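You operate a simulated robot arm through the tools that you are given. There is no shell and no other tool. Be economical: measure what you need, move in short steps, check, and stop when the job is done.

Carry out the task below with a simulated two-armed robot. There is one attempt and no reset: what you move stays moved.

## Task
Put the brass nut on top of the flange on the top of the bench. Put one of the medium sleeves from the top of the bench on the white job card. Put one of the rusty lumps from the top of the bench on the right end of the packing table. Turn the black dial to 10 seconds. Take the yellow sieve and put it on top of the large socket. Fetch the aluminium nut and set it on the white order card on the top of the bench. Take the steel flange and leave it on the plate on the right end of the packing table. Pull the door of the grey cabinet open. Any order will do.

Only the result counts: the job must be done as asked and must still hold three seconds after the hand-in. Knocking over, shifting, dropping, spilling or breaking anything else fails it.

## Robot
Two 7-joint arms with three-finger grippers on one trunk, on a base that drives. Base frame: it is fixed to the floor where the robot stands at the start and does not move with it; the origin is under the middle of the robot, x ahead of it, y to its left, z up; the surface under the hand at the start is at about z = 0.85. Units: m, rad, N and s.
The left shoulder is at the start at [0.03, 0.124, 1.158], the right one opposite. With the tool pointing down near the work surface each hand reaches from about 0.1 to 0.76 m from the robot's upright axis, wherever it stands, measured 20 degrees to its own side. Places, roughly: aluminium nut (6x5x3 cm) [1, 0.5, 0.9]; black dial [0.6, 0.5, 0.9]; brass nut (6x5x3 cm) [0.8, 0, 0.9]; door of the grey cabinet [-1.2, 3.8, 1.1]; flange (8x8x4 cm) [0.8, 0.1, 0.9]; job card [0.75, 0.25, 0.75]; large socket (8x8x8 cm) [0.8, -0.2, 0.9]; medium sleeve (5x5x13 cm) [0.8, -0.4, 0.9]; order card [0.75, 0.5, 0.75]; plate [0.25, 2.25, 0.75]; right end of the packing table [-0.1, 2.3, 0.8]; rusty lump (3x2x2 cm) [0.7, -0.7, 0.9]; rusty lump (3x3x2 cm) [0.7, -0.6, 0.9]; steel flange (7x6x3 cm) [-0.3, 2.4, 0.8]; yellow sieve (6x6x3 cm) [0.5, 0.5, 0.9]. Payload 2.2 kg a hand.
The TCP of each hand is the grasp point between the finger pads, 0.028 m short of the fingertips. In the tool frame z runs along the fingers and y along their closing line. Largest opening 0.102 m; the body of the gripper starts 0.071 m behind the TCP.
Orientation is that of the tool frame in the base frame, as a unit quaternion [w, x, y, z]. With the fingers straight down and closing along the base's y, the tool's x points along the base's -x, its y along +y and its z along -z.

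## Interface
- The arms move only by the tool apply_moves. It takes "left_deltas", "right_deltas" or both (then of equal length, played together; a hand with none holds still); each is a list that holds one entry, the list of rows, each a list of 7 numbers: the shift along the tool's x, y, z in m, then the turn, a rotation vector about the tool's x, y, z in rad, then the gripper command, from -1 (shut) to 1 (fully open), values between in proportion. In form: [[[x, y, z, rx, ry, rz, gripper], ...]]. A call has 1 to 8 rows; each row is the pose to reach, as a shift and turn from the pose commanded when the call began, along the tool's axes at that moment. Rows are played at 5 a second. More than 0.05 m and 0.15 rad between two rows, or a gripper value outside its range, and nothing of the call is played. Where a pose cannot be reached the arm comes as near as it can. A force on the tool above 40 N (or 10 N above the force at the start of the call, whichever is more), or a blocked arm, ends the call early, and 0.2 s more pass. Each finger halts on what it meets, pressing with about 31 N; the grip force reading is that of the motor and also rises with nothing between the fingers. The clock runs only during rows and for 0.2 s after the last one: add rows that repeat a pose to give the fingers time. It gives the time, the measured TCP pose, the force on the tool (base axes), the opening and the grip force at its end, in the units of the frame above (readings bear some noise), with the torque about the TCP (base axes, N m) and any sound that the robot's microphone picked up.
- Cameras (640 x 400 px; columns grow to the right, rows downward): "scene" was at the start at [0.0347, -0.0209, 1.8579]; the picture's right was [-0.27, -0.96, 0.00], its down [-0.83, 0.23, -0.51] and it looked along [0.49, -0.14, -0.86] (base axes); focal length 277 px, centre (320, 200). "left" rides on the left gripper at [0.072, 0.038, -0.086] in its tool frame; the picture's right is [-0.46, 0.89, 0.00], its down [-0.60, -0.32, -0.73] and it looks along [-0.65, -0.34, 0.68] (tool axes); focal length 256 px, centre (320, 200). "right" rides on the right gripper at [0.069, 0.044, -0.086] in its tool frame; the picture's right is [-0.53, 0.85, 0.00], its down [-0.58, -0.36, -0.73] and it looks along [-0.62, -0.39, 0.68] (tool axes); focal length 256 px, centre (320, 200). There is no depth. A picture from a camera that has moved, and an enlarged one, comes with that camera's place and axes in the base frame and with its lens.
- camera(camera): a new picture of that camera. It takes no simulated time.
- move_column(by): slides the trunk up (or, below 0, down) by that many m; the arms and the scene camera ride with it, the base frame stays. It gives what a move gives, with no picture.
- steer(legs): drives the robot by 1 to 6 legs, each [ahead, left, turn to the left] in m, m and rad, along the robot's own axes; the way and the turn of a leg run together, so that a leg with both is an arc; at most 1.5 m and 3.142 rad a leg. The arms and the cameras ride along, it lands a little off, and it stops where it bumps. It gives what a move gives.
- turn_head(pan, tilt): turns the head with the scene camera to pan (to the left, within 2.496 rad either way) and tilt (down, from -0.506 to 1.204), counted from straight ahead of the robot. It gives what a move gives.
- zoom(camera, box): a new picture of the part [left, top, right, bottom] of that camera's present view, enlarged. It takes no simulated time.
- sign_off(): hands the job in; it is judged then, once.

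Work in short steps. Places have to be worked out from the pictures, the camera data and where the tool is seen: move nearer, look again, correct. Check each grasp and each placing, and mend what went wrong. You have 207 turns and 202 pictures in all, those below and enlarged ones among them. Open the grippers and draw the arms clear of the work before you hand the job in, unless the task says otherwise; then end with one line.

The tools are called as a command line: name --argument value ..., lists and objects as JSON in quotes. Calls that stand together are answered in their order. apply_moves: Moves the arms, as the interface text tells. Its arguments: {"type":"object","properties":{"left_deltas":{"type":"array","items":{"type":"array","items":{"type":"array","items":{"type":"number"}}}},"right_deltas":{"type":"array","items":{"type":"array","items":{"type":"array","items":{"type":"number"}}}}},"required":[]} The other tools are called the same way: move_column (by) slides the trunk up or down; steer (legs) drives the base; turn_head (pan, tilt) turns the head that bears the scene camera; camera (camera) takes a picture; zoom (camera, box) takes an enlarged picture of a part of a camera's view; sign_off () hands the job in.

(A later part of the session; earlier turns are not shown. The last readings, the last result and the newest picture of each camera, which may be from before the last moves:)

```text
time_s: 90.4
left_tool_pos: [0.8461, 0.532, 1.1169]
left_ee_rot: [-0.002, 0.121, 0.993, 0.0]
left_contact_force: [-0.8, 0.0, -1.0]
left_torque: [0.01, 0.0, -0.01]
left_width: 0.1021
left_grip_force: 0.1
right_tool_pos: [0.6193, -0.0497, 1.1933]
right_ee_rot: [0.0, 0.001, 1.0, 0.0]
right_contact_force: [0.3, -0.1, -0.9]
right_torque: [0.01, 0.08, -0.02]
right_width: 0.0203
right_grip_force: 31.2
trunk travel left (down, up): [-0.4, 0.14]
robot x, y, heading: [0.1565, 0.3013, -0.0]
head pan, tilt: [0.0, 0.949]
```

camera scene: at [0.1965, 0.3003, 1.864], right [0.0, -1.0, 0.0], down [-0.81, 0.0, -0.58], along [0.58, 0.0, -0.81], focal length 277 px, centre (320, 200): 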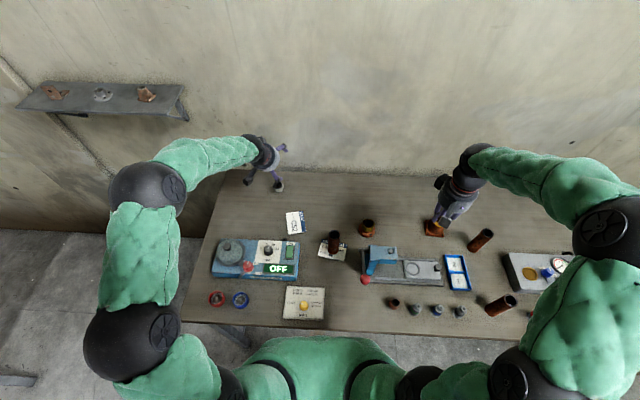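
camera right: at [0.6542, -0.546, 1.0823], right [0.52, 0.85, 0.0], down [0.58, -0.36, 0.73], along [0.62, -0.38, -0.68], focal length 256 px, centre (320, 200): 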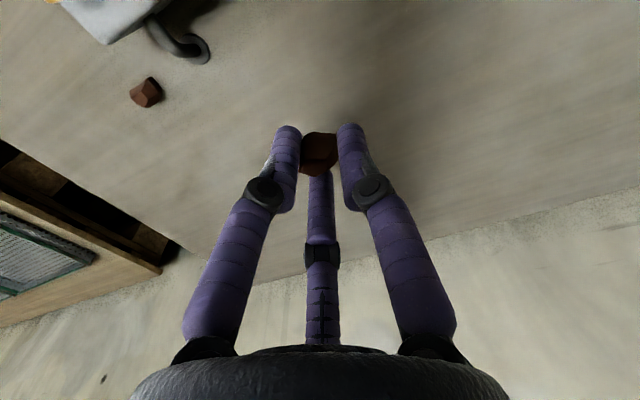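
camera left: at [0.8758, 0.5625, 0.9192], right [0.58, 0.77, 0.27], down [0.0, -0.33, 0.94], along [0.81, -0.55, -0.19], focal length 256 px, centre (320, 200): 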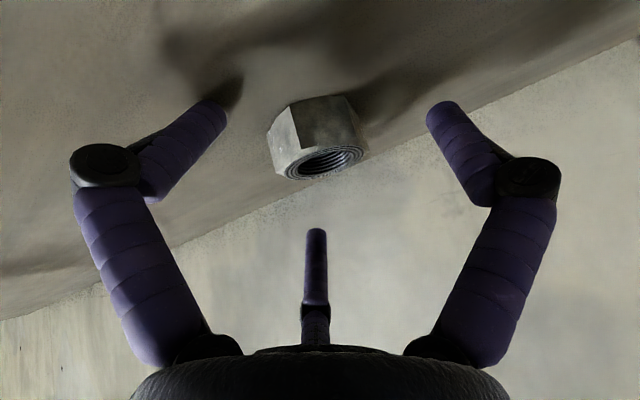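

Nut undisturbed. Pull the left hand back a bit, then drive right 0.1 and ahead in small legs.

apply_moves --left_deltas '[[[0.04, 0, -0.02, 0, 0, 0, 1], [0.08, 0, -0.04, 0, 0, 0, 1], [0.12, 0, -0.05, 0, 0, 0, 1]]]'

steer --legs '[[0, -0.1, 0], [0.07, 0, 0]]'

steer --legs '[[0.07, 0, 0]]'

camera --camera "scene"

```text
time_s: 91.2
left_tool_pos: [0.729, 0.5618, 1.1709]
left_ee_rot: [0.0, 0.122, 0.992, 0.0]
left_contact_force: [-0.1, 0.6, 0.1]
left_torque: [-0.01, -0.05, -0.01]
left_width: 0.102
left_grip_force: 0.1
right_tool_pos: [0.6176, -0.0513, 1.1956]
right_ee_rot: [0.001, 0.002, 1.0, -0.001]
right_contact_force: [-0.7, 0.3, -0.3]
right_torque: [-0.02, -0.06, 0.0]
right_width: 0.0203
right_grip_force: 30.8
trunk travel left (down, up): [-0.4, 0.14]
robot x, y, heading: [0.1541, 0.3014, -0.002]
head pan, tilt: [0.0, 0.949]
```

```text
time_s: 93.1
left_tool_pos: [0.7994, 0.4617, 1.1675]
left_ee_rot: [-0.001, 0.123, 0.992, -0.001]
left_contact_force: [-0.7, 0.3, -0.8]
left_torque: [0.0, -0.03, 0.02]
left_width: 0.102
left_grip_force: 0.2
right_tool_pos: [0.6867, -0.1491, 1.194]
right_ee_rot: [0.0, 0.002, 1.0, -0.001]
right_contact_force: [-0.9, 0.1, -0.1]
right_torque: [0.0, -0.02, 0.0]
right_width: 0.0204
right_grip_force: 30.9
trunk travel left (down, up): [-0.4, 0.14]
robot x, y, heading: [0.2192, 0.2054, -0.012]
head pan, tilt: [0.0, 0.949]
stopped in leg 2: the robot was blocked; the commanded pose is now the measured one
```

```text
time_s: 94.1
left_tool_pos: [0.8226, 0.4475, 1.1672]
left_ee_rot: [-0.002, 0.145, 0.989, -0.002]
left_contact_force: [0.8, -0.4, -0.9]
left_torque: [-0.03, 0.04, 0.03]
left_width: 0.1019
left_grip_force: 0.1
right_tool_pos: [0.6825, -0.1569, 1.1925]
right_ee_rot: [-0.001, 0.025, 1.0, 0.0]
right_contact_force: [-0.1, -0.2, -0.7]
right_torque: [0.02, 0.01, -0.01]
right_width: 0.0201
right_grip_force: 31.2
trunk travel left (down, up): [-0.4, 0.14]
robot x, y, heading: [0.2328, 0.2152, -0.048]
head pan, tilt: [0.0, 0.949]
stopped in leg 1: the robot was blocked; the commanded pose is now the measured one
```

```text
112 pictures are left
camera scene: at [0.2765, 0.212, 1.864], right [-0.05, -1.0, 0.0], down [-0.81, 0.04, -0.58], along [0.58, -0.03, -0.81], focal length 277 px, centre (320, 200)
```

scene: 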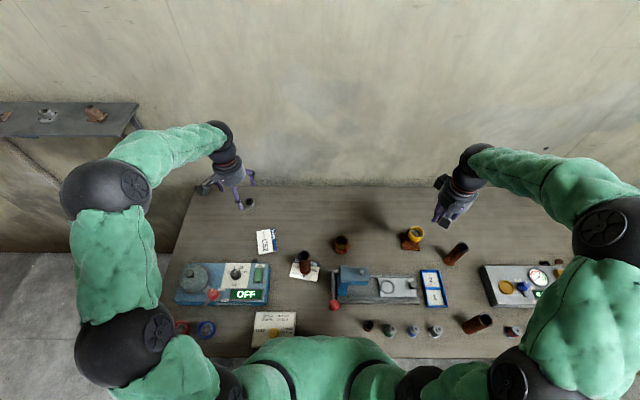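

Blocked at x ≈ 0.22 by something under the bench; I'll back off slightly and straighten, then check nothing moved.

steer --legs '[[-0.02, 0, 0.048]]'

camera --camera "scene"

zoom --camera "scene" --box '[230, 170, 450, 310]'

```text
time_s: 94.9
left_tool_pos: [0.791, 0.4748, 1.1679]
left_ee_rot: [-0.002, 0.122, 0.993, 0.0]
left_contact_force: [0.1, -0.3, 0.4]
left_torque: [0.01, 0.01, -0.05]
left_width: 0.1018
left_grip_force: 0.0
right_tool_pos: [0.6797, -0.1364, 1.1926]
right_ee_rot: [-0.002, 0.0, 1.0, 0.001]
right_contact_force: [0.5, -0.5, -1.2]
right_torque: [-0.02, 0.0, 0.01]
right_width: 0.02
right_grip_force: 30.8
trunk travel left (down, up): [-0.4, 0.14]
robot x, y, heading: [0.2135, 0.2199, -0.004]
head pan, tilt: [0.0, 0.949]
```

```text
111 pictures are left
camera scene: at [0.2565, 0.2124, 1.864], right [0.0, -1.0, 0.0], down [-0.81, 0.0, -0.58], along [0.58, 0.0, -0.81], focal length 277 px, centre (320, 200)
```

scene: 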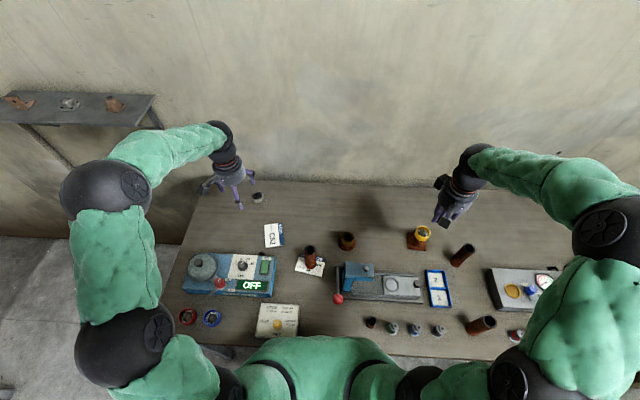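

```text
2.86 times, centred on (340, 240) of scene
camera zoom: at [0.2565, 0.2124, 1.864], right [0.0, -1.0, 0.0], down [-0.81, 0.0, -0.58], along [0.58, 0.0, -0.81], focal length 792 px, centre (263, 86)
```

zoom: 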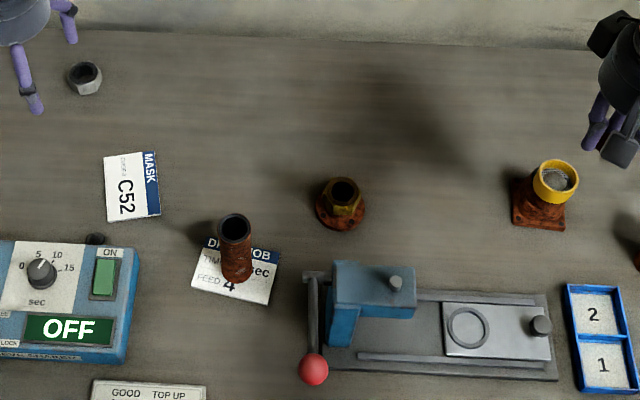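

All intact. Yaw the left hand by +60° (finger pattern better for a small tilt).

apply_moves --left_deltas '[[[0, 0, 0, 0, 0, -0.15, 0.7], [0, 0, 0, 0, 0, -0.3, 0.7], [0, 0, 0, 0, 0, -0.45, 0.7], [0, 0, 0, 0, 0, -0.6, 0.7], [0, 0, 0, 0, 0, -0.75, 0.7], [0, 0, 0, 0, 0, -0.9, 0.7], [0, 0, 0, 0, 0, -1.047, 0.7]]]'

apply_moves --left_deltas '[[[-0.025, -0.015, 0.02, 0.065, -0.097, 0, 0.7], [-0.05, -0.03, 0.04, 0.13, -0.193, 0, 0.7], [-0.07, -0.045, 0.06, 0.196, -0.29, 0, 0.7]]]'

camera --camera "left"

```text
time_s: 96.5
left_tool_pos: [0.7885, 0.474, 1.1672]
left_ee_rot: [-0.001, -0.392, 0.92, 0.001]
left_contact_force: [-0.1, 0.4, -0.6]
left_torque: [0.02, -0.01, 0.0]
left_width: 0.0865
left_grip_force: 0.0
right_tool_pos: [0.6791, -0.1362, 1.1936]
right_ee_rot: [0.0, 0.001, 1.0, 0.0]
right_contact_force: [-0.2, 0.2, -0.4]
right_torque: [0.01, 0.03, 0.03]
right_width: 0.0202
right_grip_force: 31.0
trunk travel left (down, up): [-0.4, 0.14]
robot x, y, heading: [0.2103, 0.2149, -0.0]
head pan, tilt: [0.0, 0.949]
```

```text
time_s: 97.3
left_tool_pos: [0.8715, 0.4948, 1.1079]
left_ee_rot: [0.17, -0.385, 0.906, -0.034]
left_contact_force: [0.3, 0.2, 0.2]
left_torque: [0.03, -0.01, -0.05]
left_width: 0.0866
left_grip_force: 0.1
right_tool_pos: [0.68, -0.1363, 1.1936]
right_ee_rot: [-0.001, 0.001, 1.0, -0.001]
right_contact_force: [-0.4, 0.0, -0.3]
right_torque: [-0.03, 0.0, 0.02]
right_width: 0.0201
right_grip_force: 30.8
trunk travel left (down, up): [-0.4, 0.14]
robot x, y, heading: [0.213, 0.2141, -0.003]
head pan, tilt: [0.0, 0.949]
```

```text
109 pictures are left
camera left: at [0.769, 0.4651, 1.1595], right [-0.31, 0.95, -0.04], down [0.36, 0.15, 0.92], along [0.88, 0.27, -0.39], focal length 256 px, centre (320, 200)
```

left: 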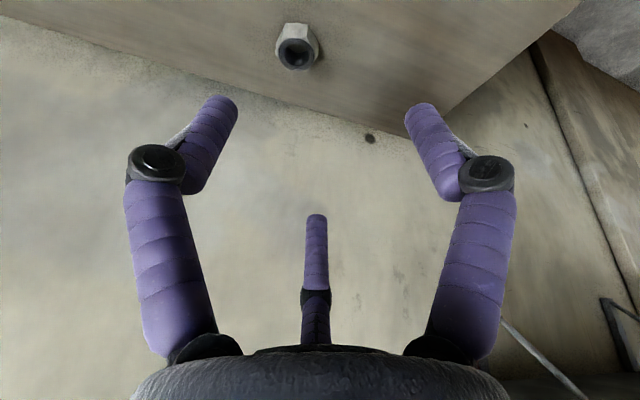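

Move to hover at (0.976, 0.491, 0.96).

apply_moves --left_deltas '[[[-0.006, -0.012, 0.044, 0, 0, 0, 0.5], [-0.012, -0.024, 0.088, 0, 0, 0, 0.5], [-0.018, -0.036, 0.132, 0, 0, 0, 0.5], [-0.0228, -0.0459, 0.1734, 0, 0, 0, 0.5], [-0.0228, -0.0459, 0.1734, 0, 0, 0, 0.5]]]'

camera --camera "left"

zoom --camera "scene" --box '[220, 165, 300, 215]'

```text
time_s: 98.5
left_tool_pos: [0.9762, 0.4869, 0.9637]
left_ee_rot: [0.17, -0.385, 0.906, -0.033]
left_contact_force: [0.1, 0.0, -0.3]
left_torque: [0.0, -0.05, 0.01]
left_width: 0.0766
left_grip_force: 0.0
right_tool_pos: [0.6782, -0.1371, 1.1938]
right_ee_rot: [-0.001, 0.002, 1.0, 0.0]
right_contact_force: [-0.6, 0.6, -0.7]
right_torque: [-0.01, 0.0, 0.02]
right_width: 0.0201
right_grip_force: 30.8
trunk travel left (down, up): [-0.4, 0.14]
robot x, y, heading: [0.2164, 0.2162, -0.004]
head pan, tilt: [0.0, 0.949]
```

```text
108 pictures are left
camera left: at [0.8741, 0.4578, 1.0155], right [-0.31, 0.95, -0.04], down [0.36, 0.15, 0.92], along [0.88, 0.27, -0.39], focal length 256 px, centre (320, 200)
```

left: 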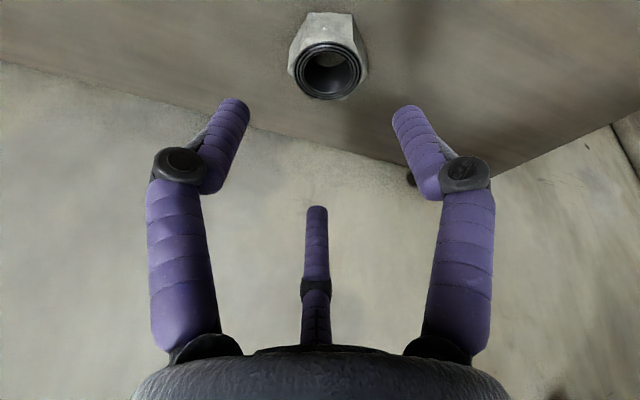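

```text
8.00 times, centred on (260, 190) of scene
camera zoom: at [0.2534, 0.2129, 1.8642], right [0.0, -1.0, 0.0], down [-0.81, 0.0, -0.58], along [0.58, 0.0, -0.81], focal length 2217 px, centre (800, 280)
```

zoom: 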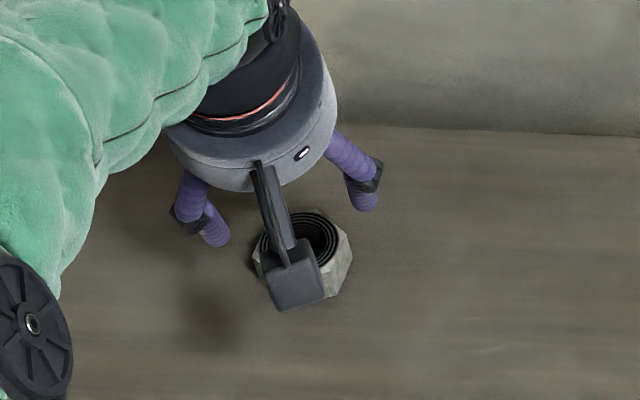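

Good reach. Descend vertically to TCP z ≈ 0.888.

apply_moves --left_deltas '[[[0.006, 0.006, 0.024, 0, 0, 0, 0.5], [0.012, 0.0122, 0.048, 0, 0, 0, 0.5], [0.016, 0.0165, 0.064, 0, 0, 0, 0.5], [0.018, 0.0184, 0.0711, 0, 0, 0, 0.5], [0.018, 0.0184, 0.0711, 0, 0, 0, 0.5]]]'

camera --camera "left"

```text
time_s: 99.7
left_tool_pos: [0.9756, 0.4947, 0.8856]
left_ee_rot: [0.17, -0.384, 0.907, -0.034]
left_contact_force: [0.0, 0.3, -0.1]
left_torque: [-0.02, -0.03, -0.02]
left_width: 0.0766
left_grip_force: 0.1
right_tool_pos: [0.6789, -0.1363, 1.1942]
right_ee_rot: [-0.001, 0.0, 1.0, 0.0]
right_contact_force: [-0.7, 0.6, 0.1]
right_torque: [-0.03, 0.0, 0.03]
right_width: 0.0201
right_grip_force: 31.1
trunk travel left (down, up): [-0.4, 0.14]
robot x, y, heading: [0.2122, 0.2193, 0.002]
head pan, tilt: [0.0, 0.949]
```

```text
106 pictures are left
camera left: at [0.8727, 0.4654, 0.9371], right [-0.31, 0.95, -0.04], down [0.36, 0.15, 0.92], along [0.88, 0.27, -0.39], focal length 256 px, centre (320, 200)
```

left: 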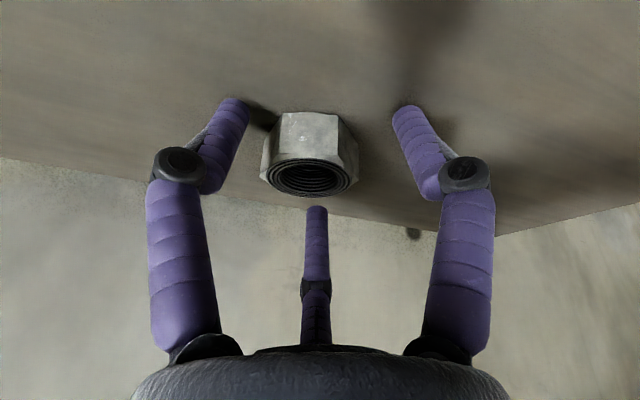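

No contact and the nut sits amid the three fingers. Close and lift.

apply_moves --left_deltas '[[[0, 0, 0, 0, 0, 0, -1], [0, 0, 0, 0, 0, 0, -1], [0, 0, 0, 0, 0, 0, -1]]]'

camera --camera "left"

```text
time_s: 100.5
left_tool_pos: [0.9764, 0.495, 0.8856]
left_ee_rot: [0.171, -0.385, 0.906, -0.034]
left_contact_force: [1.6, 0.4, 4.9]
left_torque: [-0.07, -0.01, 0.06]
left_width: 0.0475
left_grip_force: 31.1
right_tool_pos: [0.6786, -0.1367, 1.193]
right_ee_rot: [-0.001, 0.001, 1.0, 0.0]
right_contact_force: [0.1, 0.4, -0.1]
right_torque: [0.0, 0.02, 0.0]
right_width: 0.0202
right_grip_force: 31.3
trunk travel left (down, up): [-0.4, 0.14]
robot x, y, heading: [0.2129, 0.2123, -0.003]
head pan, tilt: [0.0, 0.949]
```

```text
105 pictures are left
camera left: at [0.8732, 0.4656, 0.9382], right [-0.31, 0.95, -0.04], down [0.36, 0.15, 0.92], along [0.88, 0.27, -0.39], focal length 256 px, centre (320, 200)
```

left: 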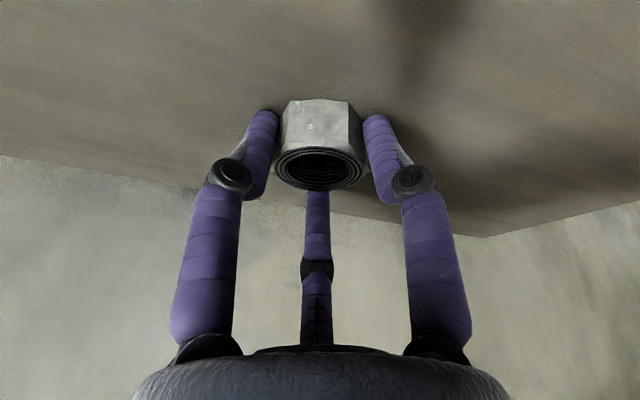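

Gripped (0.0475). Lift 0.1 m keeping orientation.

apply_moves --left_deltas '[[[-0.0085, -0.006, -0.028, 0, 0, 0, -1], [-0.0169, -0.0116, -0.0563, 0, 0, 0, -1], [-0.0282, -0.0193, -0.0938, 0, 0, 0, -1]]]'

camera --camera "left"

```text
time_s: 101.3
left_tool_pos: [0.9755, 0.4931, 0.983]
left_ee_rot: [0.169, -0.384, 0.907, -0.033]
left_contact_force: [-0.3, -0.8, -0.8]
left_torque: [0.04, -0.05, 0.02]
left_width: 0.0476
left_grip_force: 30.9
right_tool_pos: [0.6788, -0.1373, 1.1941]
right_ee_rot: [-0.001, 0.001, 1.0, 0.001]
right_contact_force: [-0.5, 0.3, -0.6]
right_torque: [-0.01, 0.01, -0.03]
right_width: 0.0201
right_grip_force: 31.3
trunk travel left (down, up): [-0.4, 0.14]
robot x, y, heading: [0.2125, 0.2152, 0.002]
head pan, tilt: [0.0, 0.949]
```

```text
104 pictures are left
camera left: at [0.8733, 0.4633, 1.0366], right [-0.31, 0.95, -0.04], down [0.37, 0.15, 0.92], along [0.88, 0.27, -0.4], focal length 256 px, centre (320, 200)
```

left: 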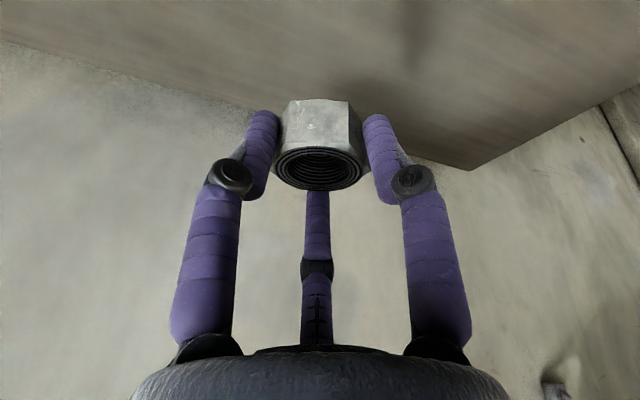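

Carry it over the order card at (0.802, 0.404).

apply_moves --left_deltas '[[[0.036, 0.0127, -0.0134, 0, 0, 0, -1], [0.072, 0.0254, -0.0268, 0, 0, 0, -1], [0.108, 0.0381, -0.0402, 0, 0, 0, -1], [0.144, 0.0508, -0.0536, 0, 0, 0, -1], [0.18, 0.0635, -0.067, 0, 0, 0, -1], [0.18, 0.0635, -0.067, 0, 0, 0, -1]]]'

camera --camera "left"

zoom --camera "scene" --box '[220, 200, 330, 270]'

```text
time_s: 102.7
left_tool_pos: [0.7909, 0.4079, 0.982]
left_ee_rot: [0.169, -0.385, 0.907, -0.034]
left_contact_force: [-0.1, 0.1, -1.7]
left_torque: [-0.01, 0.03, -0.02]
left_width: 0.0478
left_grip_force: 31.0
right_tool_pos: [0.6791, -0.1369, 1.193]
right_ee_rot: [-0.002, 0.001, 1.0, 0.0]
right_contact_force: [0.9, 0.4, -0.7]
right_torque: [0.0, 0.01, 0.0]
right_width: 0.0201
right_grip_force: 31.4
trunk travel left (down, up): [-0.4, 0.14]
robot x, y, heading: [0.2147, 0.2167, 0.001]
head pan, tilt: [0.0, 0.949]
```

```text
103 pictures are left
camera left: at [0.6893, 0.3779, 1.0346], right [-0.31, 0.95, -0.04], down [0.36, 0.15, 0.92], along [0.88, 0.27, -0.39], focal length 256 px, centre (320, 200)
```

left: 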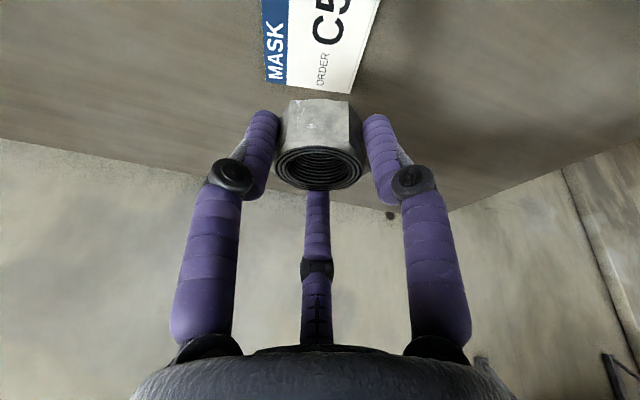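

```text
5.71 times, centred on (275, 235) of scene
camera zoom: at [0.2567, 0.2132, 1.864], right [0.0, -1.0, 0.0], down [-0.81, 0.0, -0.58], along [0.58, 0.0, -0.81], focal length 1584 px, centre (577, 0)
```

zoom: 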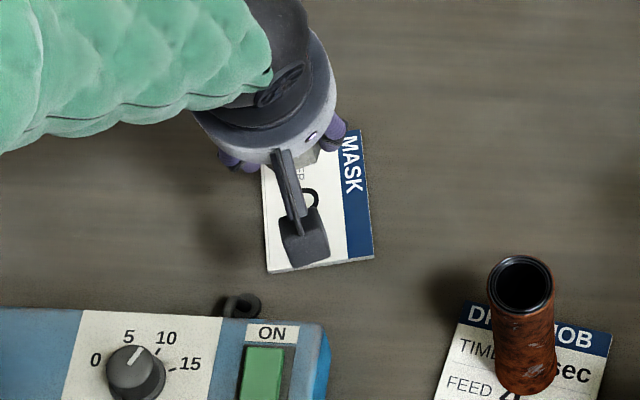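

Over the card. Lower with a small correction to just above it.

apply_moves --left_deltas '[[[0.0084, 0.0035, 0.027, 0, 0, 0, -1], [0.0168, 0.007, 0.0537, 0, 0, 0, -1], [0.0252, 0.0105, 0.0806, 0, 0, 0, -1], [0.0252, 0.0105, 0.0806, 0, 0, 0, -1]]]'

camera --camera "left"

```text
time_s: 103.7
left_tool_pos: [0.7946, 0.4017, 0.8961]
left_ee_rot: [0.17, -0.385, 0.907, -0.033]
left_contact_force: [-0.7, -0.8, -0.7]
left_torque: [0.02, -0.03, 0.01]
left_width: 0.0477
left_grip_force: 31.4
right_tool_pos: [0.6792, -0.1368, 1.194]
right_ee_rot: [0.0, 0.002, 1.0, 0.0]
right_contact_force: [-0.2, 0.5, -0.6]
right_torque: [0.0, -0.03, 0.03]
right_width: 0.0199
right_grip_force: 30.8
trunk travel left (down, up): [-0.4, 0.14]
robot x, y, heading: [0.2116, 0.2166, -0.0]
head pan, tilt: [0.0, 0.949]
```

```text
101 pictures are left
camera left: at [0.6927, 0.3728, 0.9495], right [-0.31, 0.95, -0.04], down [0.36, 0.15, 0.92], along [0.88, 0.27, -0.39], focal length 256 px, centre (320, 200)
```

left: 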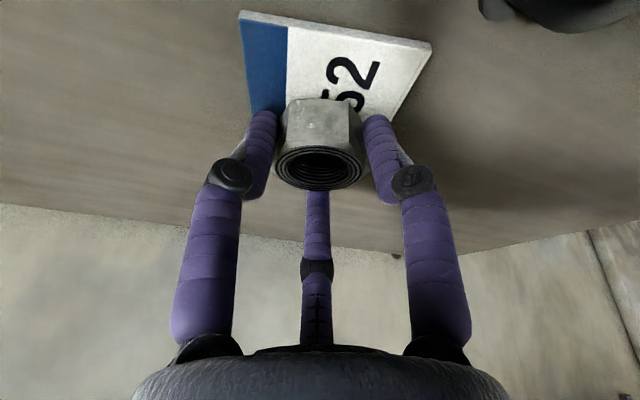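

Lower the last millimetres until contact.

apply_moves --left_deltas '[[[0.0006, 0.0004, 0.002, 0, 0, 0, -1], [0.0012, 0.0008, 0.004, 0, 0, 0, -1], [0.0018, 0.0012, 0.006, 0, 0, 0, -1], [0.0023, 0.0015, 0.0075, 0, 0, 0, -1]]]'

```text
time_s: 104.7
left_tool_pos: [0.7957, 0.4025, 0.8931]
left_ee_rot: [0.17, -0.385, 0.906, -0.034]
left_contact_force: [-1.3, -0.3, 4.8]
left_torque: [-0.09, 0.13, 0.0]
left_width: 0.0474
left_grip_force: 30.7
right_tool_pos: [0.6786, -0.1368, 1.1942]
right_ee_rot: [-0.001, 0.001, 1.0, -0.001]
right_contact_force: [0.4, -0.2, -1.2]
right_torque: [0.02, 0.01, 0.0]
right_width: 0.0202
right_grip_force: 31.3
trunk travel left (down, up): [-0.4, 0.14]
robot x, y, heading: [0.2154, 0.216, -0.004]
head pan, tilt: [0.0, 0.949]
```

Contact. Open and rise vertically.

apply_moves --left_deltas '[[[0, 0, 0, 0, 0, 0, 0.4], [0, 0, 0, 0, 0, 0, 0.4], [0, 0, 0, 0, 0, 0, 0.4], [-0.0085, -0.006, -0.028, 0, 0, 0, 0.4], [-0.0169, -0.0116, -0.0563, 0, 0, 0, 0.4], [-0.0282, -0.0193, -0.0938, 0, 0, 0, 0.4], [-0.0395, -0.027, -0.131, 0, 0, 0, 0.4], [-0.051, -0.035, -0.17, 0, 0, 0, 0.4]]]'

zoom --camera "scene" --box '[220, 200, 330, 270]'

camera --camera "left"

```text
time_s: 106.5
left_tool_pos: [0.7954, 0.3976, 1.0756]
left_ee_rot: [0.17, -0.385, 0.906, -0.033]
left_contact_force: [-0.9, -0.5, 0.2]
left_torque: [0.04, -0.04, 0.02]
left_width: 0.0713
left_grip_force: 0.0
right_tool_pos: [0.6781, -0.1368, 1.1949]
right_ee_rot: [-0.001, 0.001, 1.0, 0.0]
right_contact_force: [-0.4, 0.0, -0.7]
right_torque: [0.02, 0.03, 0.0]
right_width: 0.0203
right_grip_force: 31.3
trunk travel left (down, up): [-0.4, 0.14]
robot x, y, heading: [0.2134, 0.215, 0.001]
head pan, tilt: [0.0, 0.949]
```

```text
5.71 times, centred on (275, 235) of scene
camera zoom: at [0.2542, 0.2127, 1.8641], right [0.0, -1.0, 0.0], down [-0.81, 0.0, -0.58], along [0.58, 0.0, -0.81], focal length 1584 px, centre (577, 0)
```

zoom: 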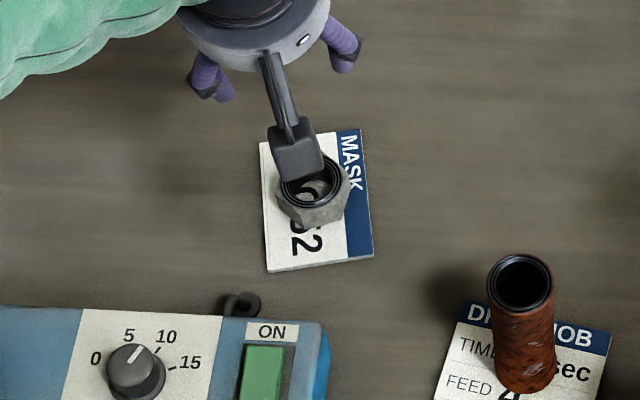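

```text
99 pictures are left
camera left: at [0.693, 0.3699, 1.1284], right [-0.31, 0.95, -0.04], down [0.36, 0.15, 0.92], along [0.88, 0.27, -0.39], focal length 256 px, centre (320, 200)
```

left: 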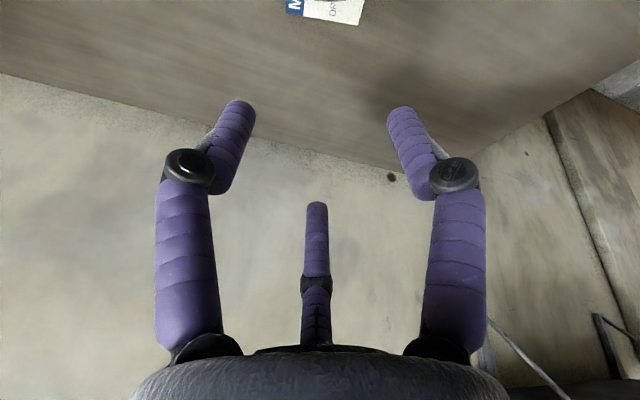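

The nut rests on the order card. Now untilt and draw the left hand back, the right hand too.

apply_moves --left_deltas '[[[0, 0, -0.03, -0.065, 0.097, 0, 0.4], [0, 0, -0.06, -0.13, 0.193, 0, 0.4], [0, 0, -0.09, -0.196, 0.29, 0, 0.4]]]'

apply_moves --left_deltas '[[[0.03, 0.03, -0.01, 0, 0, 0.13, 0.4], [0.06, 0.06, -0.02, 0, 0, 0.27, 0.4], [0.09, 0.09, -0.03, 0, 0, 0.4, 0.4], [0.12, 0.12, -0.03, 0, 0, 0.54, 0.4], [0.13, 0.13, -0.03, 0, 0, 0.67, 0.4], [0.14, 0.14, -0.03, 0, 0, 0.803, 0.4]]]' --right_deltas '[[[0.02, 0, 0, 0, 0, 0, -1], [0.04, 0, 0, 0, 0, 0, -1], [0.06, 0, 0, 0, 0, 0, -1], [0.08, 0, 0, 0, 0, 0, -1], [0.08, 0, 0, 0, 0, 0, -1], [0.08, 0, 0, 0, 0, 0, -1]]]'

camera --camera "scene"

```text
time_s: 107.3
left_tool_pos: [0.7661, 0.3934, 1.158]
left_ee_rot: [-0.002, -0.39, 0.921, 0.0]
left_contact_force: [-0.3, 0.7, 0.5]
left_torque: [-0.01, -0.03, -0.02]
left_width: 0.0714
left_grip_force: 0.0
right_tool_pos: [0.6789, -0.1365, 1.1935]
right_ee_rot: [0.0, 0.001, 1.0, -0.001]
right_contact_force: [0.9, -0.7, -0.3]
right_torque: [0.03, -0.03, -0.03]
right_width: 0.0203
right_grip_force: 31.2
trunk travel left (down, up): [-0.4, 0.14]
robot x, y, heading: [0.2087, 0.2163, -0.003]
head pan, tilt: [0.0, 0.949]
```

```text
time_s: 108.7
left_tool_pos: [0.5651, 0.3947, 1.1884]
left_ee_rot: [-0.001, 0.0, 1.0, 0.0]
left_contact_force: [-0.4, 0.3, -0.2]
left_torque: [-0.04, 0.0, 0.02]
left_width: 0.0713
left_grip_force: 0.0
right_tool_pos: [0.5979, -0.1363, 1.1941]
right_ee_rot: [0.0, 0.001, 1.0, 0.0]
right_contact_force: [-0.3, 0.7, 0.1]
right_torque: [0.02, -0.02, -0.01]
right_width: 0.0201
right_grip_force: 30.8
trunk travel left (down, up): [-0.4, 0.14]
robot x, y, heading: [0.2153, 0.2158, -0.005]
head pan, tilt: [0.0, 0.949]
```

```text
98 pictures are left
camera scene: at [0.2531, 0.213, 1.8641], right [0.0, -1.0, 0.0], down [-0.81, 0.0, -0.58], along [0.58, 0.0, -0.81], focal length 277 px, centre (320, 200)
```

scene: 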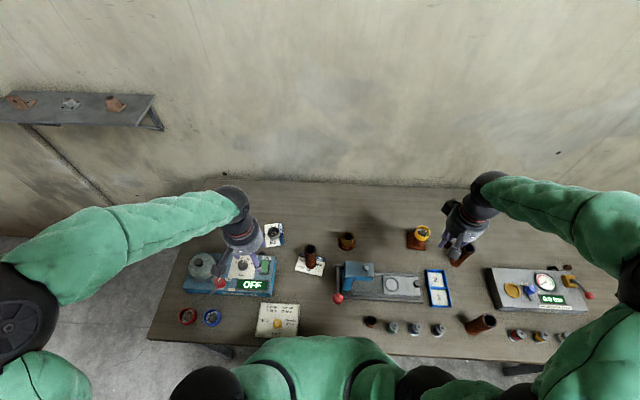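

Back off from the bench and turn left toward the packing table.

steer --legs '[[-0.55, 0, 0], [0, 0, 1.571]]'

turn_head --pan 0.0 --tilt 0.5

camera --camera "scene"

```text
time_s: 115.6
left_tool_pos: [-0.5119, 0.5761, 1.1896]
left_ee_rot: [-0.001, -0.698, 0.716, -0.001]
left_contact_force: [0.5, -0.5, -0.5]
left_torque: [-0.01, 0.02, -0.01]
left_width: 0.0716
left_grip_force: 0.1
right_tool_pos: [0.0199, 0.5947, 1.1932]
right_ee_rot: [0.0, -0.697, 0.717, 0.0]
right_contact_force: [-0.1, 0.4, 1.1]
right_torque: [0.0, -0.01, -0.01]
right_width: 0.0201
right_grip_force: 30.6
trunk travel left (down, up): [-0.4, 0.14]
robot x, y, heading: [-0.3434, 0.2148, 1.548]
head pan, tilt: [0.0, 0.949]
```

```text
time_s: 116.5
left_tool_pos: [-0.5126, 0.5756, 1.1882]
left_ee_rot: [-0.001, -0.699, 0.715, -0.001]
left_contact_force: [-0.5, 0.2, 0.5]
left_torque: [0.01, 0.02, 0.0]
left_width: 0.0714
left_grip_force: 0.0
right_tool_pos: [0.0197, 0.595, 1.1929]
right_ee_rot: [-0.001, -0.697, 0.717, 0.0]
right_contact_force: [0.3, -0.8, 0.2]
right_torque: [0.0, -0.03, 0.02]
right_width: 0.0202
right_grip_force: 31.0
trunk travel left (down, up): [-0.4, 0.14]
robot x, y, heading: [-0.3401, 0.2147, 1.54]
head pan, tilt: [0.0, 0.499]
```

```text
97 pictures are left
camera scene: at [-0.3412, 0.2753, 1.9015], right [1.0, -0.03, 0.0], down [-0.01, -0.48, -0.88], along [0.02, 0.88, -0.48], focal length 277 px, centre (320, 200)
```

scene: 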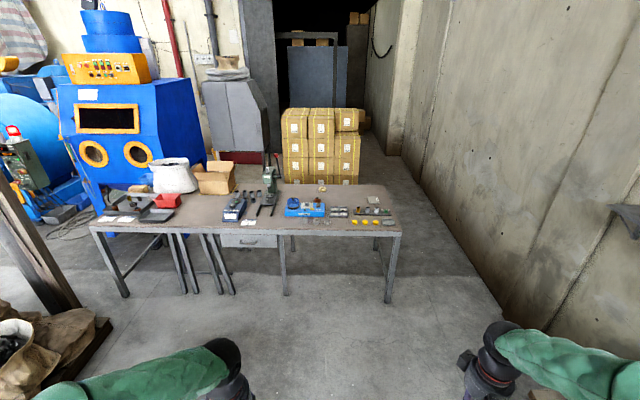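

Path is clear. Drive ahead 1.15 m and 0.24 m to the right.

steer --legs '[[0, -0.24, 0.025], [1.15, 0, 0]]'

turn_head --pan 0.0 --tilt 0.8

camera --camera "scene"

```text
time_s: 123.9
left_tool_pos: [-0.2555, 1.7537, 1.189]
left_ee_rot: [0.0, -0.701, 0.713, 0.0]
left_contact_force: [-1.2, -0.2, 0.0]
left_torque: [-0.03, -0.01, -0.01]
left_width: 0.0715
left_grip_force: 0.1
right_tool_pos: [0.2763, 1.7749, 1.1931]
right_ee_rot: [-0.001, -0.699, 0.715, 0.0]
right_contact_force: [-0.3, -0.8, 0.0]
right_torque: [-0.08, 0.0, -0.02]
right_width: 0.0198
right_grip_force: 31.0
trunk travel left (down, up): [-0.4, 0.14]
robot x, y, heading: [-0.0822, 1.3949, 1.552]
head pan, tilt: [0.0, 0.499]
```

```text
time_s: 124.7
left_tool_pos: [-0.2545, 1.7519, 1.1893]
left_ee_rot: [-0.001, -0.7, 0.714, 0.0]
left_contact_force: [0.5, -0.3, 0.1]
left_torque: [-0.01, -0.02, 0.01]
left_width: 0.0715
left_grip_force: 0.0
right_tool_pos: [0.275, 1.7749, 1.1938]
right_ee_rot: [-0.001, -0.699, 0.715, 0.0]
right_contact_force: [-0.7, -0.1, -0.2]
right_torque: [-0.04, -0.03, -0.01]
right_width: 0.02
right_grip_force: 31.0
trunk travel left (down, up): [-0.4, 0.14]
robot x, y, heading: [-0.0827, 1.3965, 1.546]
head pan, tilt: [0.0, 0.799]
```

```text
96 pictures are left
camera scene: at [-0.0827, 1.443, 1.8757], right [1.0, -0.02, 0.0], down [-0.02, -0.72, -0.7], along [0.01, 0.7, -0.72], focal length 277 px, centre (320, 200)
```

scene: 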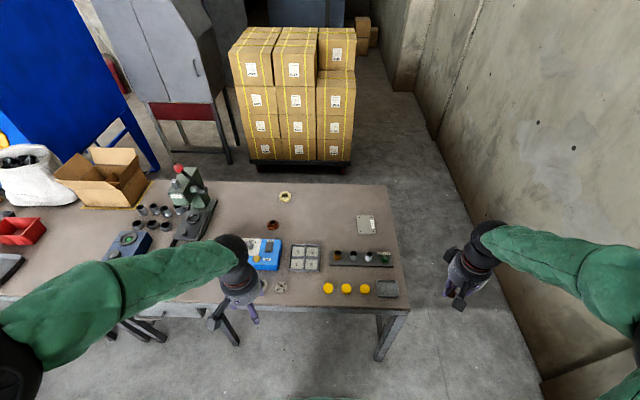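

zoom --camera "scene" --box '[220, 180, 410, 310]'

zoom --camera "scene" --box '[250, 180, 310, 300]'

```text
3.08 times, centred on (315, 245) of scene
camera zoom: at [-0.0827, 1.443, 1.8757], right [1.0, -0.02, 0.0], down [-0.02, -0.72, -0.7], along [0.01, 0.7, -0.72], focal length 853 px, centre (335, 62)
```

zoom: 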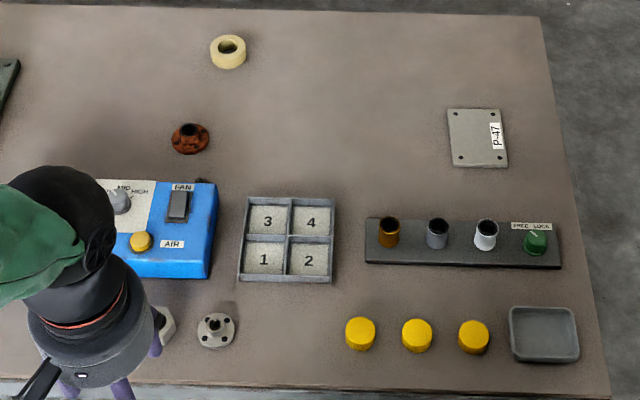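

```text
3.33 times, centred on (280, 240) of scene
camera zoom: at [-0.0827, 1.443, 1.8757], right [1.0, -0.02, 0.0], down [-0.02, -0.72, -0.7], along [0.01, 0.7, -0.72], focal length 924 px, centre (453, 67)
```

zoom: 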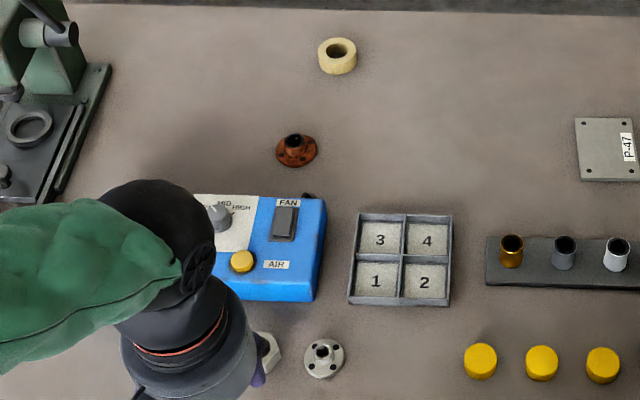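

Two flanges are here: a dark one behind the blue box at ≈(−0.31, 2.34) and a bright one near the front at ≈(−0.24, 2.0). Drive nearer, then inspect both.

steer --legs '[[0.27, 0.04, 0.022]]'

turn_head --pan 0.0 --tilt 0.95

camera --camera "scene"

camera --camera "left"

```text
time_s: 126.7
left_tool_pos: [-0.2998, 2.0191, 1.1886]
left_ee_rot: [0.001, 0.708, -0.706, 0.001]
left_contact_force: [-0.6, 0.7, 0.3]
left_torque: [-0.06, 0.02, 0.01]
left_width: 0.0715
left_grip_force: 0.1
right_tool_pos: [0.2309, 2.0539, 1.1923]
right_ee_rot: [0.001, 0.708, -0.706, 0.001]
right_contact_force: [-0.3, 0.0, -1.2]
right_torque: [0.0, 0.0, 0.03]
right_width: 0.0203
right_grip_force: 30.8
trunk travel left (down, up): [-0.4, 0.14]
robot x, y, heading: [-0.1225, 1.6669, 1.57]
head pan, tilt: [0.0, 0.799]
```

```text
time_s: 127.3
left_tool_pos: [-0.2999, 2.0186, 1.189]
left_ee_rot: [0.0, 0.708, -0.706, 0.001]
left_contact_force: [-0.3, -0.4, -0.6]
left_torque: [-0.01, 0.01, -0.03]
left_width: 0.0716
left_grip_force: 0.0
right_tool_pos: [0.2314, 2.0529, 1.1921]
right_ee_rot: [0.0, 0.708, -0.706, 0.001]
right_contact_force: [-0.6, 0.1, 0.6]
right_torque: [0.06, 0.0, 0.01]
right_width: 0.0201
right_grip_force: 30.9
trunk travel left (down, up): [-0.4, 0.14]
robot x, y, heading: [-0.119, 1.6657, 1.571]
head pan, tilt: [0.0, 0.949]
```

```text
93 pictures are left
camera scene: at [-0.1216, 1.7049, 1.8641], right [1.0, 0.0, 0.0], down [0.0, -0.81, -0.58], along [0.0, 0.58, -0.81], focal length 277 px, centre (320, 200)
```

scene: 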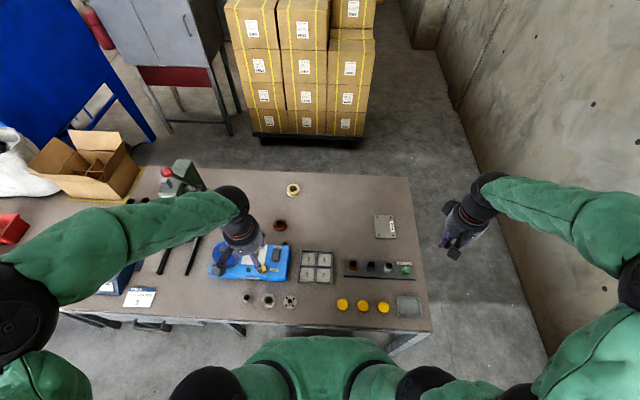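

```text
92 pictures are left
camera left: at [-0.3397, 1.9478, 1.2739], right [-0.89, 0.46, 0.0], down [0.31, 0.61, 0.73], along [0.34, 0.65, -0.68], focal length 256 px, centre (320, 200)
```

left: 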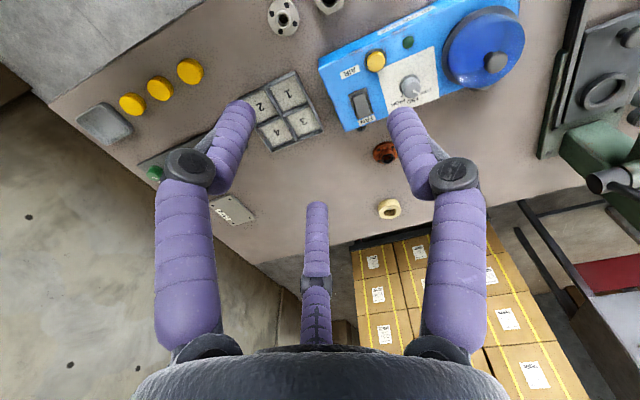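

zoom --camera "scene" --box '[230, 210, 330, 315]'

zoom --camera "left" --box '[360, 130, 410, 170]'

zoom --camera "left" --box '[255, 0, 355, 60]'

```text
3.81 times, centred on (280, 262) of scene
camera zoom: at [-0.1216, 1.7049, 1.8641], right [1.0, 0.0, 0.0], down [0.0, -0.81, -0.58], along [0.0, 0.58, -0.81], focal length 1056 px, centre (472, -38)
```

zoom: 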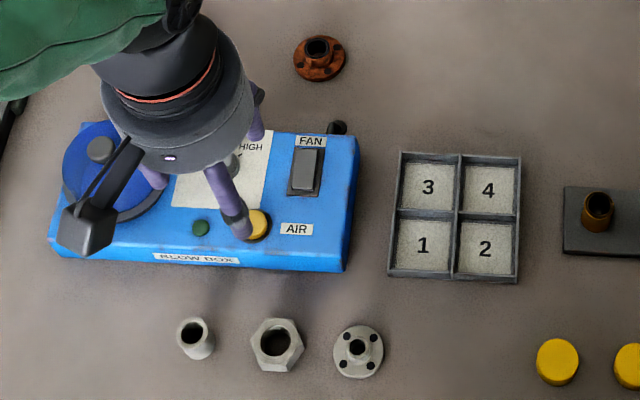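

```text
10.00 times, centred on (385, 150) of left
camera zoom: at [-0.3397, 1.9478, 1.2739], right [-0.89, 0.46, 0.0], down [0.31, 0.61, 0.73], along [0.34, 0.65, -0.68], focal length 2560 px, centre (-330, 700)
```

zoom: 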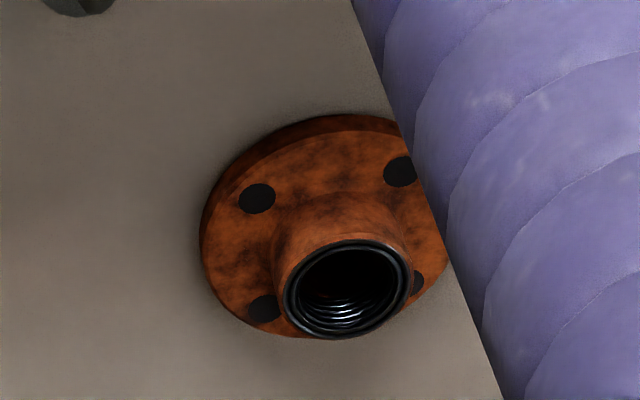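

```text
6.40 times, centred on (305, 30) of left
camera zoom: at [-0.3397, 1.9478, 1.2739], right [-0.89, 0.46, 0.0], down [0.31, 0.61, 0.73], along [0.34, 0.65, -0.68], focal length 1638 px, centre (416, 1288)
```

zoom: 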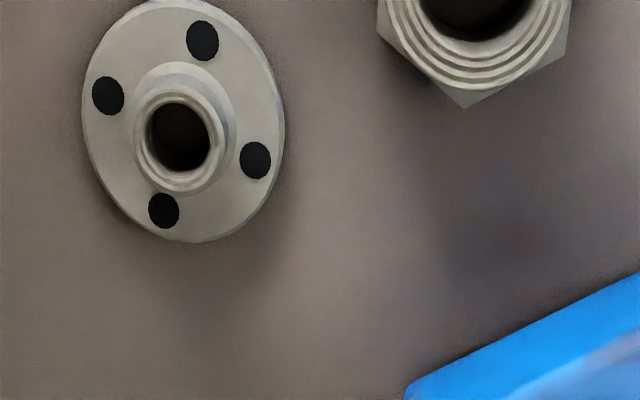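

Position and size in the listing ([-0.3, 2.4], 7×6 cm) match the dark flange (≈(−0.305, 2.35), 6.5 cm), not the 5 cm bright one at y = 2.0. First place the lump on free table at ≈(−0.07, 2.33).

apply_moves --right_deltas '[[[-0.035, 0.037, 0, 0, 0, 0, -1], [-0.07, 0.075, 0, 0, 0, 0, -1], [-0.105, 0.113, 0, 0, 0, 0, -1], [-0.14, 0.15, 0, 0, 0, 0, -1], [-0.174, 0.188, 0, 0, 0, 0, -1], [-0.209, 0.226, 0, 0, 0, 0, -1], [-0.243, 0.264, 0, 0, 0, 0, -1], [-0.277, 0.3, 0, 0, 0, 0, -1]]]'

apply_moves --right_deltas '[[[0, 0, 0.048, 0, 0, 0, -1], [0, 0, 0.096, 0, 0, 0, -1], [0, 0, 0.144, 0, 0, 0, -1], [0, 0, 0.192, 0, 0, 0, -1], [0, 0, 0.24, 0, 0, 0, -1], [0, 0, 0.288, 0, 0, 0, -1], [0, 0, 0.336, 0, 0, 0, -1], [0, 0, 0.36, 0, 0, 0, -1]]]'

camera --camera "right"

camera --camera "scene"

```text
refused: row 1 steps farther than a row can; nothing moved
```

```text
time_s: 129.2
left_tool_pos: [-0.3014, 2.0186, 1.1889]
left_ee_rot: [0.001, 0.709, -0.706, 0.001]
left_contact_force: [0.2, -0.2, 0.4]
left_torque: [-0.02, 0.03, -0.04]
left_width: 0.0714
left_grip_force: 0.0
right_tool_pos: [0.2299, 2.0529, 0.8321]
right_ee_rot: [-0.001, -0.707, 0.707, -0.001]
right_contact_force: [0.5, 0.1, -0.1]
right_torque: [-0.01, 0.0, 0.02]
right_width: 0.0201
right_grip_force: 30.8
trunk travel left (down, up): [-0.4, 0.14]
robot x, y, heading: [-0.1256, 1.6629, 1.573]
head pan, tilt: [0.0, 0.949]
```

```text
88 pictures are left
camera right: at [0.1873, 1.9841, 0.9185], right [-0.85, 0.53, 0.0], down [0.36, 0.58, 0.73], along [0.39, 0.62, -0.68], focal length 256 px, centre (320, 200)
```

right: 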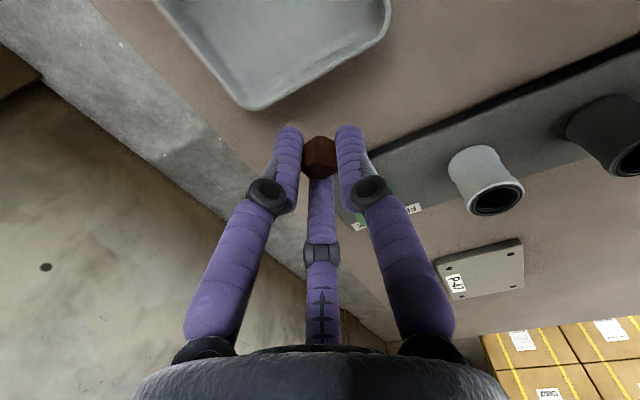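

```text
87 pictures are left
camera scene: at [-0.1217, 1.705, 1.8641], right [1.0, 0.0, 0.0], down [0.0, -0.81, -0.58], along [0.0, 0.58, -0.81], focal length 277 px, centre (320, 200)
```

scene: 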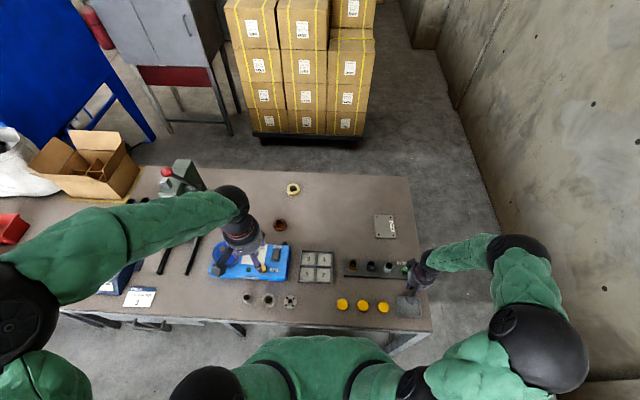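

The first move was refused (5.1 cm step), so the hand went down in the wrong place, luckily touching nothing. Raise straight back up.

apply_moves --right_deltas '[[[0, 0, -0.048, 0, 0, 0, -1], [0, 0, -0.096, 0, 0, 0, -1], [0, 0, -0.144, 0, 0, 0, -1], [0, 0, -0.192, 0, 0, 0, -1], [0, 0, -0.24, 0, 0, 0, -1], [0, 0, -0.288, 0, 0, 0, -1]]]'

```text
time_s: 130.6
left_tool_pos: [-0.3015, 2.0174, 1.1883]
left_ee_rot: [-0.001, 0.708, -0.706, 0.001]
left_contact_force: [0.2, -0.5, -0.4]
left_torque: [0.06, -0.01, 0.0]
left_width: 0.0713
left_grip_force: 0.1
right_tool_pos: [0.2283, 2.05, 1.122]
right_ee_rot: [0.001, 0.708, -0.707, 0.0]
right_contact_force: [-0.4, -0.3, -0.5]
right_torque: [0.02, -0.03, -0.03]
right_width: 0.0198
right_grip_force: 30.7
trunk travel left (down, up): [-0.4, 0.14]
robot x, y, heading: [-0.1207, 1.6662, 1.572]
head pan, tilt: [0.0, 0.949]
```

Now go sideways at height to (−0.06, 2.32).

apply_moves --right_deltas '[[[-0.033, 0.035, 0, 0, 0, 0, -1], [-0.066, 0.07, 0, 0, 0, 0, -1], [-0.099, 0.105, 0, 0, 0, 0, -1], [-0.132, 0.14, 0, 0, 0, 0, -1], [-0.165, 0.175, 0, 0, 0, 0, -1], [-0.198, 0.21, 0, 0, 0, 0, -1], [-0.231, 0.245, 0, 0, 0, 0, -1], [-0.264, 0.28, 0, 0, 0, 0, -1]]]'

camera --camera "scene"

```text
time_s: 132.3
left_tool_pos: [-0.3022, 2.0196, 1.1881]
left_ee_rot: [0.001, 0.708, -0.706, 0.001]
left_contact_force: [-0.4, 0.5, -0.9]
left_torque: [-0.01, -0.01, 0.01]
left_width: 0.0712
left_grip_force: 0.1
right_tool_pos: [-0.0508, 2.3162, 1.1204]
right_ee_rot: [-0.001, -0.707, 0.708, -0.001]
right_contact_force: [-0.4, 0.1, -0.5]
right_torque: [-0.07, -0.03, 0.0]
right_width: 0.0196
right_grip_force: 31.0
trunk travel left (down, up): [-0.4, 0.14]
robot x, y, heading: [-0.1243, 1.6655, 1.573]
head pan, tilt: [0.0, 0.949]
```

```text
86 pictures are left
camera scene: at [-0.1235, 1.7073, 1.864], right [1.0, 0.0, 0.0], down [0.0, -0.81, -0.58], along [0.0, 0.58, -0.81], focal length 277 px, centre (320, 200)
```

scene: 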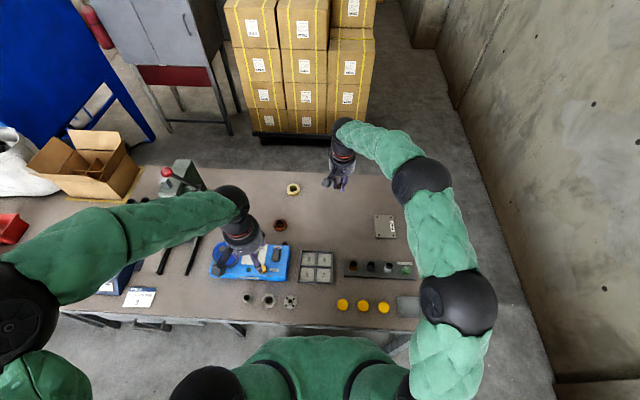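

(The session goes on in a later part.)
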